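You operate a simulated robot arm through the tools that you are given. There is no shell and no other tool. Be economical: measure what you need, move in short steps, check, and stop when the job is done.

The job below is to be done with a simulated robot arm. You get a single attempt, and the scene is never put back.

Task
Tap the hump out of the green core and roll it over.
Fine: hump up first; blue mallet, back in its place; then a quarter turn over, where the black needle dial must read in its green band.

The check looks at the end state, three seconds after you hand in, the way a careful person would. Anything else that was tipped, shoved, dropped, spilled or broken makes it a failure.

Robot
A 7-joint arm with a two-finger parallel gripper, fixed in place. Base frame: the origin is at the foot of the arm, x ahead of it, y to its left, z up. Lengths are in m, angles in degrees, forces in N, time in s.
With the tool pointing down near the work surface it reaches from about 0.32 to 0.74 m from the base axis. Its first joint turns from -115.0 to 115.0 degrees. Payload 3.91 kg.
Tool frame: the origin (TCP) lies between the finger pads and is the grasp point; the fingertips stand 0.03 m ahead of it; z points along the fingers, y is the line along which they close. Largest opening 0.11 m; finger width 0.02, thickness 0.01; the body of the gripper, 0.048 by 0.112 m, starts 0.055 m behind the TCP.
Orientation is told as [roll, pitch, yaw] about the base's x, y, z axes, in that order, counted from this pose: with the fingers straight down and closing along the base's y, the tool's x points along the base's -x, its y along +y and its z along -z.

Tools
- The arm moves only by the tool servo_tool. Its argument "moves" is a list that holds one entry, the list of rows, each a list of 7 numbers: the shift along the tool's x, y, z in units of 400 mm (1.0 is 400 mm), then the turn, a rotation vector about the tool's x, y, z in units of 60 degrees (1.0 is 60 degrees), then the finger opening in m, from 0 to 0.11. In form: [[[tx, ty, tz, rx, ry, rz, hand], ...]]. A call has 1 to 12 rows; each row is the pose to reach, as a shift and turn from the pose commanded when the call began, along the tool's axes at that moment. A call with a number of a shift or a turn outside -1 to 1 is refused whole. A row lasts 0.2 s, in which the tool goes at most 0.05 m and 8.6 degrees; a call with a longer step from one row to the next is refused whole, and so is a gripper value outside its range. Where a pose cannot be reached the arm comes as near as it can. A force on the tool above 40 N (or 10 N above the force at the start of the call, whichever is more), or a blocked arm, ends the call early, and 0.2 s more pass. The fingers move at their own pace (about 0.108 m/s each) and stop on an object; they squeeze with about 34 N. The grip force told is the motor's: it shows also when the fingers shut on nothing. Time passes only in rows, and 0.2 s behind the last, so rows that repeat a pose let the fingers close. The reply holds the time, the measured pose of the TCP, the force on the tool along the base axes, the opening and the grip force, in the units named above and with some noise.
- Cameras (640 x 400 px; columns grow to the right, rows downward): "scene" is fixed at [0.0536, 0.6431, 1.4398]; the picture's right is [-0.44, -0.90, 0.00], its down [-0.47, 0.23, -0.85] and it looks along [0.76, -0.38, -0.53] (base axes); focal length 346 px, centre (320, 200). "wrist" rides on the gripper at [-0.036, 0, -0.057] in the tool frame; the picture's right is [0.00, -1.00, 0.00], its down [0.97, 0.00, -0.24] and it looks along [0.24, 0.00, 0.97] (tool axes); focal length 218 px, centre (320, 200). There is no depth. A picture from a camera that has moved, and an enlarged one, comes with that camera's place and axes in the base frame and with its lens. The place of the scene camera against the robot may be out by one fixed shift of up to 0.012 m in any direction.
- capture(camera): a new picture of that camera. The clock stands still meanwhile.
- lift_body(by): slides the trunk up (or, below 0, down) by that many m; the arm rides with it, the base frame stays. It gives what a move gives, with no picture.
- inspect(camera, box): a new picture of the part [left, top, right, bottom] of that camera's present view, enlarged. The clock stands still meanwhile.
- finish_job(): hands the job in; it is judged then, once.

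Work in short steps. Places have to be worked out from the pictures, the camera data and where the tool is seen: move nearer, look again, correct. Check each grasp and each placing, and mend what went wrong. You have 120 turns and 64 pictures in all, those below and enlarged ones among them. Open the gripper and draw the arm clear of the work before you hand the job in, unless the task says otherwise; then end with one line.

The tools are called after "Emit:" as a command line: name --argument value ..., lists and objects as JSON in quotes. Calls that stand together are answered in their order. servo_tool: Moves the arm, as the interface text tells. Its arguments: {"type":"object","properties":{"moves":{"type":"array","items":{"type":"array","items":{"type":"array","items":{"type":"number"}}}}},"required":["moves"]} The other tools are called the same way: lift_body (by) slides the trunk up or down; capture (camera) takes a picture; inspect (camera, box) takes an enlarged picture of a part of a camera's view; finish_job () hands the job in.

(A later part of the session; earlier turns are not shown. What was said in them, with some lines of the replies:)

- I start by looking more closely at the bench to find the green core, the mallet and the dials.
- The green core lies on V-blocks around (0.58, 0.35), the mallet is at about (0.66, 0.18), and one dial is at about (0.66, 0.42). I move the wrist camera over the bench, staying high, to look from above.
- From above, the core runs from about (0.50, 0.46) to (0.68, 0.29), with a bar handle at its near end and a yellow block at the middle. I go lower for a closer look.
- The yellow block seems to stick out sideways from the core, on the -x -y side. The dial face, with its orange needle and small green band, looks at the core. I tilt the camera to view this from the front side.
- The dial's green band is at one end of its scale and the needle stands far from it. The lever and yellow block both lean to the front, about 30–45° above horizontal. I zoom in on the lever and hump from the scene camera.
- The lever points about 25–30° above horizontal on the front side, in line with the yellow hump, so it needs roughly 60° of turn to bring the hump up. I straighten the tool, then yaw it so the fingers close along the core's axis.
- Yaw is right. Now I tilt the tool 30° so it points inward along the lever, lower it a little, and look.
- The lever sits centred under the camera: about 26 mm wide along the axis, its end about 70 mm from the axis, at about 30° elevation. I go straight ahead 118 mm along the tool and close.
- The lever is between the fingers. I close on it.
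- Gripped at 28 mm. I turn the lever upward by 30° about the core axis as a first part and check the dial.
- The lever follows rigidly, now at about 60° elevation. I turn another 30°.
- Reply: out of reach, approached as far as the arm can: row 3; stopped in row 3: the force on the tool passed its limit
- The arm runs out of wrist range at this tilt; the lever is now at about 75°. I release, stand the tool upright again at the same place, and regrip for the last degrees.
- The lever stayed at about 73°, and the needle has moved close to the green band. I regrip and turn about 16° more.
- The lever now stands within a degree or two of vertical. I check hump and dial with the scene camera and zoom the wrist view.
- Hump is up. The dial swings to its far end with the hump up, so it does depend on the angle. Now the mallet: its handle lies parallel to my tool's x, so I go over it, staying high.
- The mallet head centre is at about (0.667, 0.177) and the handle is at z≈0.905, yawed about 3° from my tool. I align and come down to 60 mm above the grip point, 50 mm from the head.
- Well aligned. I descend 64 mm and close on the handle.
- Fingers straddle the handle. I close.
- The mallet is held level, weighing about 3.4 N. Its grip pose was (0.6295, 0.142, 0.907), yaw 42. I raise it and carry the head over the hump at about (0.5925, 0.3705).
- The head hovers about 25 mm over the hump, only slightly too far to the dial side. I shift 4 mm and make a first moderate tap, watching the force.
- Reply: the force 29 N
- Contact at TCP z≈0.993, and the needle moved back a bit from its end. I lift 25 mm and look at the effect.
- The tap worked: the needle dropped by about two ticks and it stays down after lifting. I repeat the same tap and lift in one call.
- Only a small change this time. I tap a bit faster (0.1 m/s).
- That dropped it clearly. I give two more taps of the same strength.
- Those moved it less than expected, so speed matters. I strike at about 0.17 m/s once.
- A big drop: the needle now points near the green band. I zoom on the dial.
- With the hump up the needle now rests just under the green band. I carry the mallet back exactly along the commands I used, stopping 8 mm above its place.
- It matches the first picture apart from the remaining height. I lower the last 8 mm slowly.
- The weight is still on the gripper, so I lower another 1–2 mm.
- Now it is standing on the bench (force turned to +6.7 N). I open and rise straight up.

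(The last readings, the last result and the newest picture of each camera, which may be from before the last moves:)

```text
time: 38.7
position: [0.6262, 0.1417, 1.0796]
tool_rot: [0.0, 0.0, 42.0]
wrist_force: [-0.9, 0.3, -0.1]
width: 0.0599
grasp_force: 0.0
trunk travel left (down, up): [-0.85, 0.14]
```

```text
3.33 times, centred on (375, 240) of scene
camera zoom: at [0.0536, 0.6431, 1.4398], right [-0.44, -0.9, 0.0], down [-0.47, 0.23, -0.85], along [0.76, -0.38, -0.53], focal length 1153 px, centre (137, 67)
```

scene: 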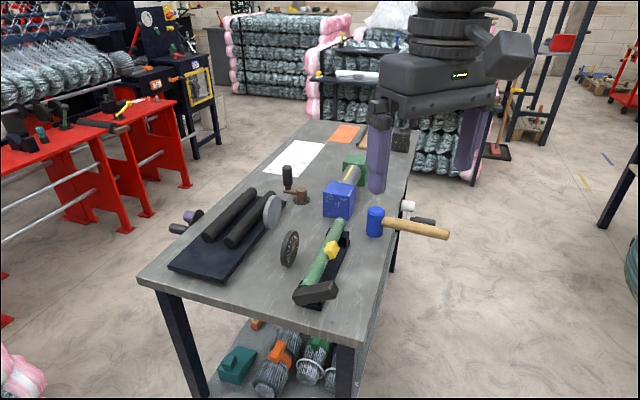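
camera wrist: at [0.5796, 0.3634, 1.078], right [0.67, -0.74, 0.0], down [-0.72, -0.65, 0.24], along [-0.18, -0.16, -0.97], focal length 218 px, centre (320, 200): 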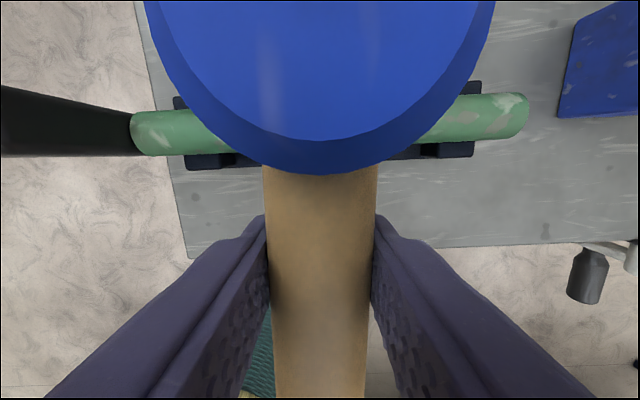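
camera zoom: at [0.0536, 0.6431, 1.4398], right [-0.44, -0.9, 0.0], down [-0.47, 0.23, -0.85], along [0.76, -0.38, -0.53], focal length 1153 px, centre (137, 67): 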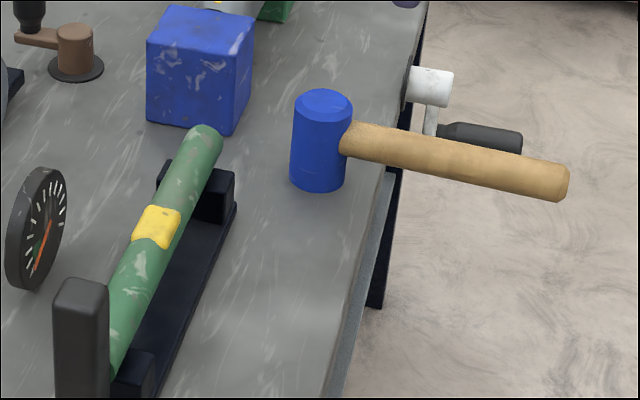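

The mallet stands as before. Now I return above the lever with yaw 45 for the quarter turn.

Emit:
servo_tool --moves '[[[-0.03, 0.09, 0, 0, 0, -0.05, 0.06], [-0.06, 0.18, 0, 0, 0, -0.05, 0.06], [-0.1, 0.28, 0, 0, 0, -0.05, 0.06], [-0.13, 0.37, 0, 0, 0, -0.05, 0.06], [-0.17, 0.47, 0, 0, 0, -0.05, 0.06], [-0.2, 0.56, 0, 0, 0, -0.05, 0.06], [-0.23, 0.65, 0, 0, 0, -0.05, 0.06], [-0.26, 0.74, 0, 0, 0, -0.05, 0.06], [-0.296, 0.827, 0, 0, 0, -0.05, 0.06], [-0.296, 0.827, 0, 0, 0, -0.05, 0.06]]]'

Emit:
capture --camera "wrist"

```text
time: 40.9
position: [0.4947, 0.4678, 1.0802]
tool_rot: [0.0, -0.1, 45.1]
wrist_force: [0.4, -0.2, 0.6]
width: 0.06
grasp_force: 0.1
trunk travel left (down, up): [-0.85, 0.14]
```

```text
25 pictures are left
camera wrist: at [0.5189, 0.494, 1.1362], right [0.71, -0.71, 0.0], down [-0.69, -0.69, 0.24], along [-0.17, -0.17, -0.97], focal length 218 px, centre (320, 200)
```

wrist: 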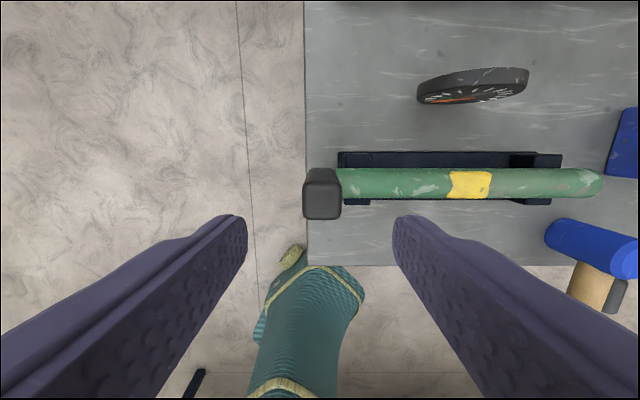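

Lever is centred between the fingers. I descend with a 12° lean and grip it.

Emit:
servo_tool --moves '[[[0, 0, 0.1, 0, 0.1, 0, 0.05], [0, 0, 0.19, 0, 0.2, 0, 0.05], [0, 0, 0.25, 0, 0.2, 0, 0.05], [0, 0, 0.25, 0, 0.2, 0, 0.0], [0, 0, 0.25, 0, 0.2, 0, 0.0], [0, 0, 0.25, 0, 0.2, 0, 0.0]]]'

```text
time: 42.3
position: [0.4958, 0.4672, 0.9801]
tool_rot: [0.0, 12.1, 45.0]
wrist_force: [3.6, -5.3, -1.9]
width: 0.0279
grasp_force: 44.9
trunk travel left (down, up): [-0.85, 0.14]
```

Gripped. I roll the lever 45° down to the front, about the core axis.

Emit:
servo_tool --moves '[[[0.0208, 0, 0.006, 0, -0.133, 0, 0.0], [0.0405, 0, 0.0148, 0, -0.267, 0, 0.0], [0.0588, 0, 0.0262, 0, -0.4, 0, 0.0], [0.0754, 0, 0.0401, 0, -0.533, 0, 0.0], [0.0898, 0, 0.0562, 0, -0.667, 0, 0.0], [0.0977, 0, 0.0672, 0, -0.75, 0, 0.0]]]'

Emit:
capture --camera "wrist"

```text
time: 43.7
position: [0.4648, 0.4369, 0.9631]
tool_rot: [-0.1, -33.1, 45.0]
wrist_force: [7.1, -0.3, 1.7]
width: 0.0281
grasp_force: 44.9
trunk travel left (down, up): [-0.85, 0.14]
```

```text
24 pictures are left
camera wrist: at [0.4635, 0.4367, 1.0305], right [0.71, -0.71, 0.0], down [-0.67, -0.67, -0.33], along [0.23, 0.23, -0.94], focal length 218 px, centre (320, 200)
```

wrist: 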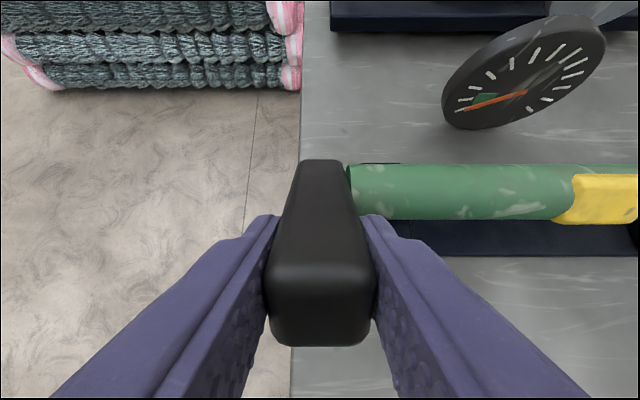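

The needle still sits just under the green band; the lever is at about 45°. I release, stand the tool back up at this point, and regrip for the second 45°.

Emit:
servo_tool --moves '[[[0, 0, 0, 0, 0, 0, 0.045], [0.002, 0, -0.0098, 0, 0.0, 0, 0.045], [0.002, 0, -0.0098, 0, 0.13, 0, 0.045], [0.002, 0, -0.0098, 0, 0.26, 0, 0.045], [0.002, 0, -0.0098, 0, 0.39, 0, 0.045], [0.002, 0, -0.0098, 0, 0.52, 0, 0.045], [0.002, 0, -0.0098, 0, 0.65, 0, 0.045], [0.002, 0, -0.0098, 0, 0.75, 0, 0.045], [0.002, 0, -0.0098, 0, 0.75, 0, 0.0], [0.002, 0, -0.0098, 0, 0.75, 0, 0.0], [0.002, 0, -0.0098, 0, 0.75, 0, 0.0]]]'

Emit:
capture --camera "wrist"

```text
time: 46.1
position: [0.4622, 0.4346, 0.9655]
tool_rot: [0.0, 12.0, 45.0]
wrist_force: [2.7, 2.6, -3.3]
width: 0.0279
grasp_force: 45.1
trunk travel left (down, up): [-0.85, 0.14]
```

```text
23 pictures are left
camera wrist: at [0.4954, 0.4687, 1.0135], right [0.71, -0.71, 0.0], down [-0.64, -0.64, 0.44], along [-0.31, -0.31, -0.9], focal length 218 px, centre (320, 200)
```

wrist: 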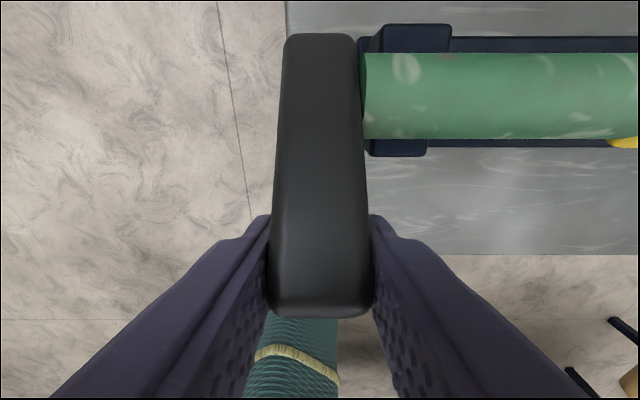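

Regripped. I roll the remaining 45° down to the front.

Emit:
servo_tool --moves '[[[0.0115, 0, 0.0202, 0, -0.133, 0, 0.0], [0.02, 0, 0.0417, 0, -0.267, 0, 0.0], [0.0254, 0, 0.0643, 0, -0.4, 0, 0.0], [0.0277, 0, 0.0874, 0, -0.533, 0, 0.0], [0.0268, 0, 0.1106, 0, -0.667, 0, 0.0], [0.0245, 0, 0.1249, 0, -0.75, 0, 0.0], [0.0245, 0, 0.1249, 0, -0.75, 0, 0.0]]]'

Emit:
capture --camera "wrist"

```text
time: 47.7
position: [0.4484, 0.4209, 0.9196]
tool_rot: [-0.1, -33.2, 45.0]
wrist_force: [4.6, -2.1, 12.9]
width: 0.028
grasp_force: 45.0
trunk travel left (down, up): [-0.85, 0.14]
```

```text
22 pictures are left
camera wrist: at [0.4476, 0.4209, 0.9873], right [0.71, -0.71, 0.0], down [-0.67, -0.67, -0.33], along [0.23, 0.23, -0.94], focal length 218 px, centre (320, 200)
```

wrist: 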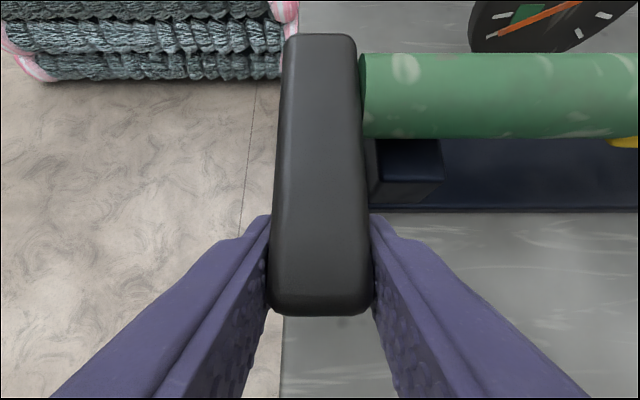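

The lever is about horizontal. I release with a small opening, back off along the tool, and look at the dial.

Emit:
servo_tool --moves '[[[0, 0, 0, 0, 0, 0, 0.04], [0, 0, 0, 0, 0, 0, 0.04], [0, 0, -0.05, 0, 0, 0, 0.04], [0, 0, -0.15, 0, 0, 0, 0.04], [0, 0, -0.25, 0, 0, 0, 0.04], [0, 0, -0.35, 0, 0, 0, 0.05], [0, 0, -0.35, 0, 0, 0, 0.05]]]'

Emit:
capture --camera "wrist"

Emit:
inspect --camera "wrist" --box '[380, 40, 500, 130]'

Emit:
inspect --camera "scene" --box '[280, 210, 370, 310]'

```text
time: 49.3
position: [0.3937, 0.3682, 1.0373]
tool_rot: [0.0, -32.9, 45.1]
wrist_force: [0.2, -0.1, -0.8]
width: 0.05
grasp_force: 0.1
trunk travel left (down, up): [-0.85, 0.14]
```

```text
21 pictures are left
camera wrist: at [0.3921, 0.3682, 1.1037], right [0.71, -0.71, 0.0], down [-0.67, -0.67, -0.33], along [0.23, 0.23, -0.95], focal length 218 px, centre (320, 200)
```

wrist: 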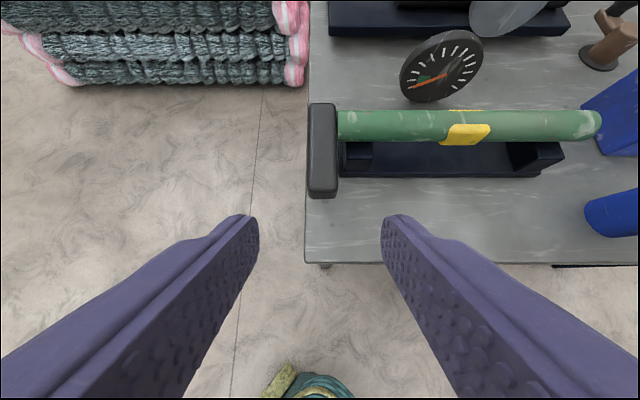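

```text
4.44 times, centred on (440, 85) of wrist
camera zoom: at [0.3921, 0.3682, 1.1037], right [0.71, -0.71, 0.0], down [-0.67, -0.67, -0.33], along [0.23, 0.23, -0.95], focal length 970 px, centre (-213, 711)
```

zoom: 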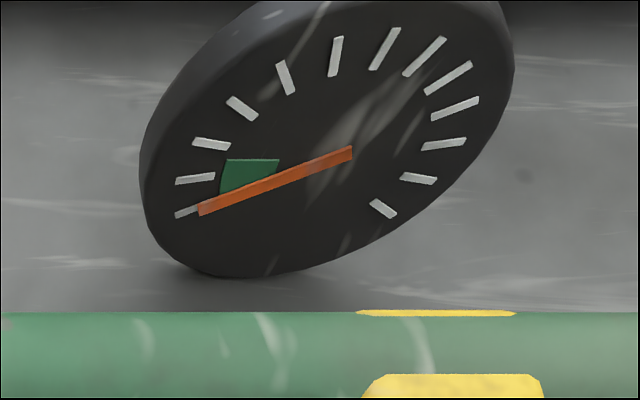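

```text
4.00 times, centred on (325, 260) of scene
camera zoom: at [0.0536, 0.6431, 1.4398], right [-0.44, -0.9, 0.0], down [-0.47, 0.23, -0.85], along [0.76, -0.38, -0.53], focal length 1384 px, centre (300, -40)
```

zoom: 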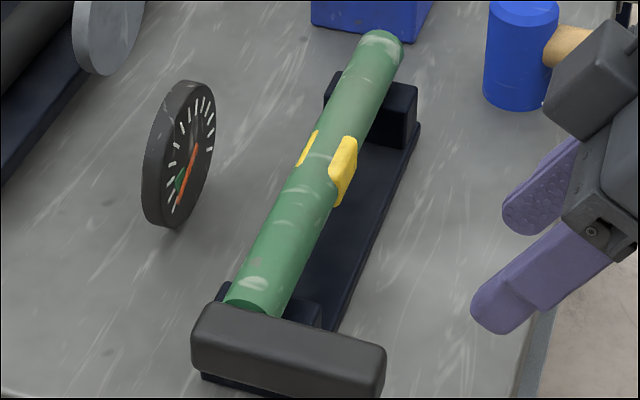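

The core has a second yellow sliver on its far side, so the hump has been driven nearly through. The needle sits near the first tick, close to the green's edge, so I need a face-on look at the dial. I slide sideways and tilt more.

Emit:
servo_tool --moves '[[[0, -0.085, 0, 0, -0.1, 0, 0.05], [0, -0.17, 0, 0, -0.2, 0, 0.05], [0, -0.255, 0, 0, -0.3, 0, 0.05], [0, -0.3375, 0, 0, -0.417, 0, 0.05], [0, -0.3375, 0, 0, -0.417, 0, 0.05]]]'

Emit:
capture --camera "wrist"

```text
time: 50.5
position: [0.4895, 0.2726, 1.0377]
tool_rot: [0.0, -58.1, 45.1]
wrist_force: [0.5, 0.7, -0.5]
width: 0.0498
grasp_force: 0.0
trunk travel left (down, up): [-0.85, 0.14]
```

```text
18 pictures are left
camera wrist: at [0.4679, 0.2528, 1.0975], right [0.71, -0.71, 0.0], down [-0.51, -0.51, -0.7], along [0.49, 0.49, -0.72], focal length 218 px, centre (320, 200)
```

wrist: 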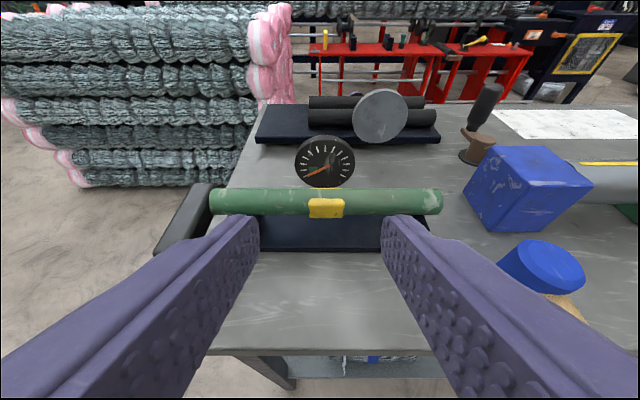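

Emit:
inspect --camera "wrist" --box '[288, 130, 362, 224]'

```text
4.26 times, centred on (325, 177) of wrist
camera zoom: at [0.4679, 0.2528, 1.0975], right [0.71, -0.71, 0.0], down [-0.51, -0.51, -0.7], along [0.49, 0.49, -0.72], focal length 929 px, centre (299, 298)
```

zoom: 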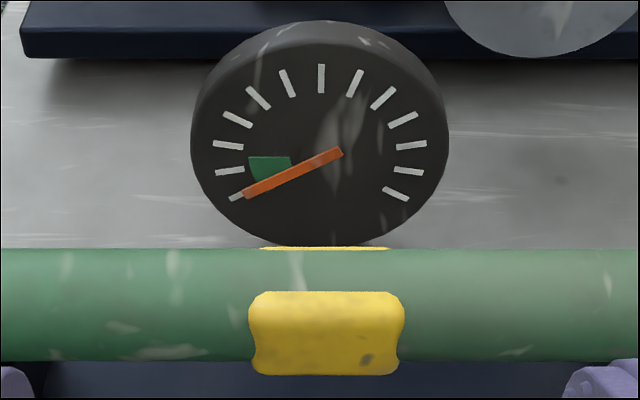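

The dial face is visible now. I enlarge it further to see whether green shows on both sides of the needle.

Emit:
inspect --camera "wrist" --box '[300, 155, 332, 180]'

```text
16.00 times, centred on (316, 168) of wrist
camera zoom: at [0.4679, 0.2528, 1.0975], right [0.71, -0.71, 0.0], down [-0.51, -0.51, -0.7], along [0.49, 0.49, -0.72], focal length 3492 px, centre (384, 720)
```

zoom: 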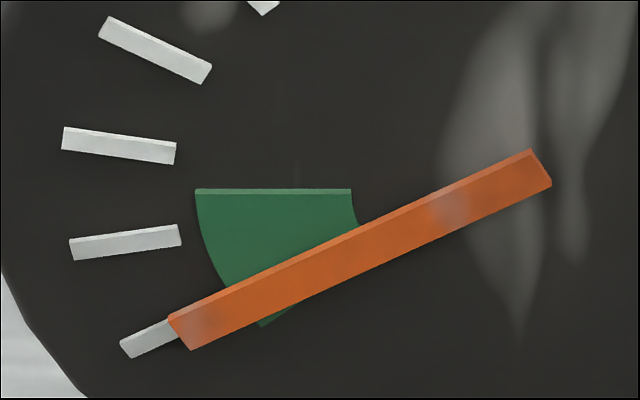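

Green is visible on both sides of the needle, so it stands inside the green band. The lever lies horizontal, a quarter turn from hump-up. I withdraw the arm upward with the gripper open and check the whole scene.

Emit:
servo_tool --moves '[[[-0.06, 0, -0.05, 0, 0, 0, 0.08], [-0.14, 0, -0.09, 0, 0.1, 0, 0.11], [-0.22, 0, -0.14, 0, 0.2, 0, 0.11], [-0.318, 0, -0.2, 0, 0.33, 0, 0.11], [-0.36, 0, -0.28, 0, 0.45, 0, 0.11], [-0.38, 0, -0.38, 0, 0.58, 0, 0.11], [-0.38, 0, -0.48, 0, 0.7, 0, 0.11], [-0.38, 0, -0.48, 0, 0.7, 0, 0.11]]]'

Emit:
capture --camera "scene"

Emit:
inspect --camera "scene" --box '[260, 180, 460, 310]'

```text
time: 52.3
position: [0.4329, 0.2145, 1.2698]
tool_rot: [-0.1, -15.9, 45.1]
wrist_force: [0.2, -0.4, -0.4]
width: 0.1102
grasp_force: 0.1
trunk travel left (down, up): [-0.85, 0.14]
```

```text
15 pictures are left
```

scene: 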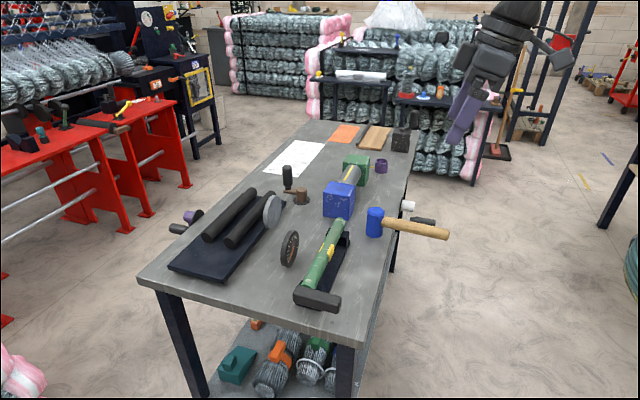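

```text
3.08 times, centred on (360, 245) of scene
camera zoom: at [0.0536, 0.6431, 1.4398], right [-0.44, -0.9, 0.0], down [-0.47, 0.23, -0.85], along [0.76, -0.38, -0.53], focal length 1064 px, centre (197, 62)
```

zoom: 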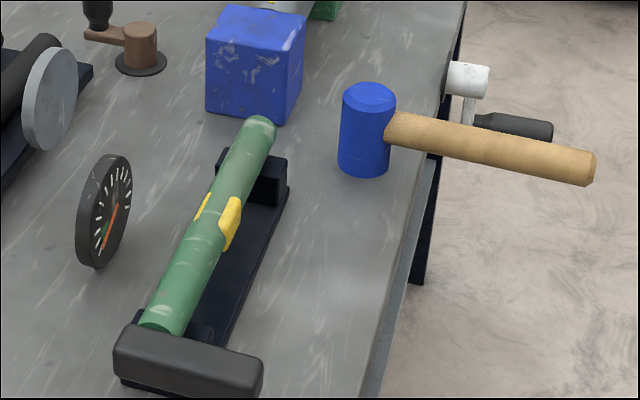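

The scene shows the mallet back in its place, the core rolled a quarter turn, nothing else disturbed, and the arm clear. I hand the job in.

Emit:
finish_job

```text
The job is handed in.
```

I tapped the hump down with the blue mallet while it faced up, put the mallet back, and rolled the core a quarter turn to the front; the black dial's needle reads inside the green band, near its low end.
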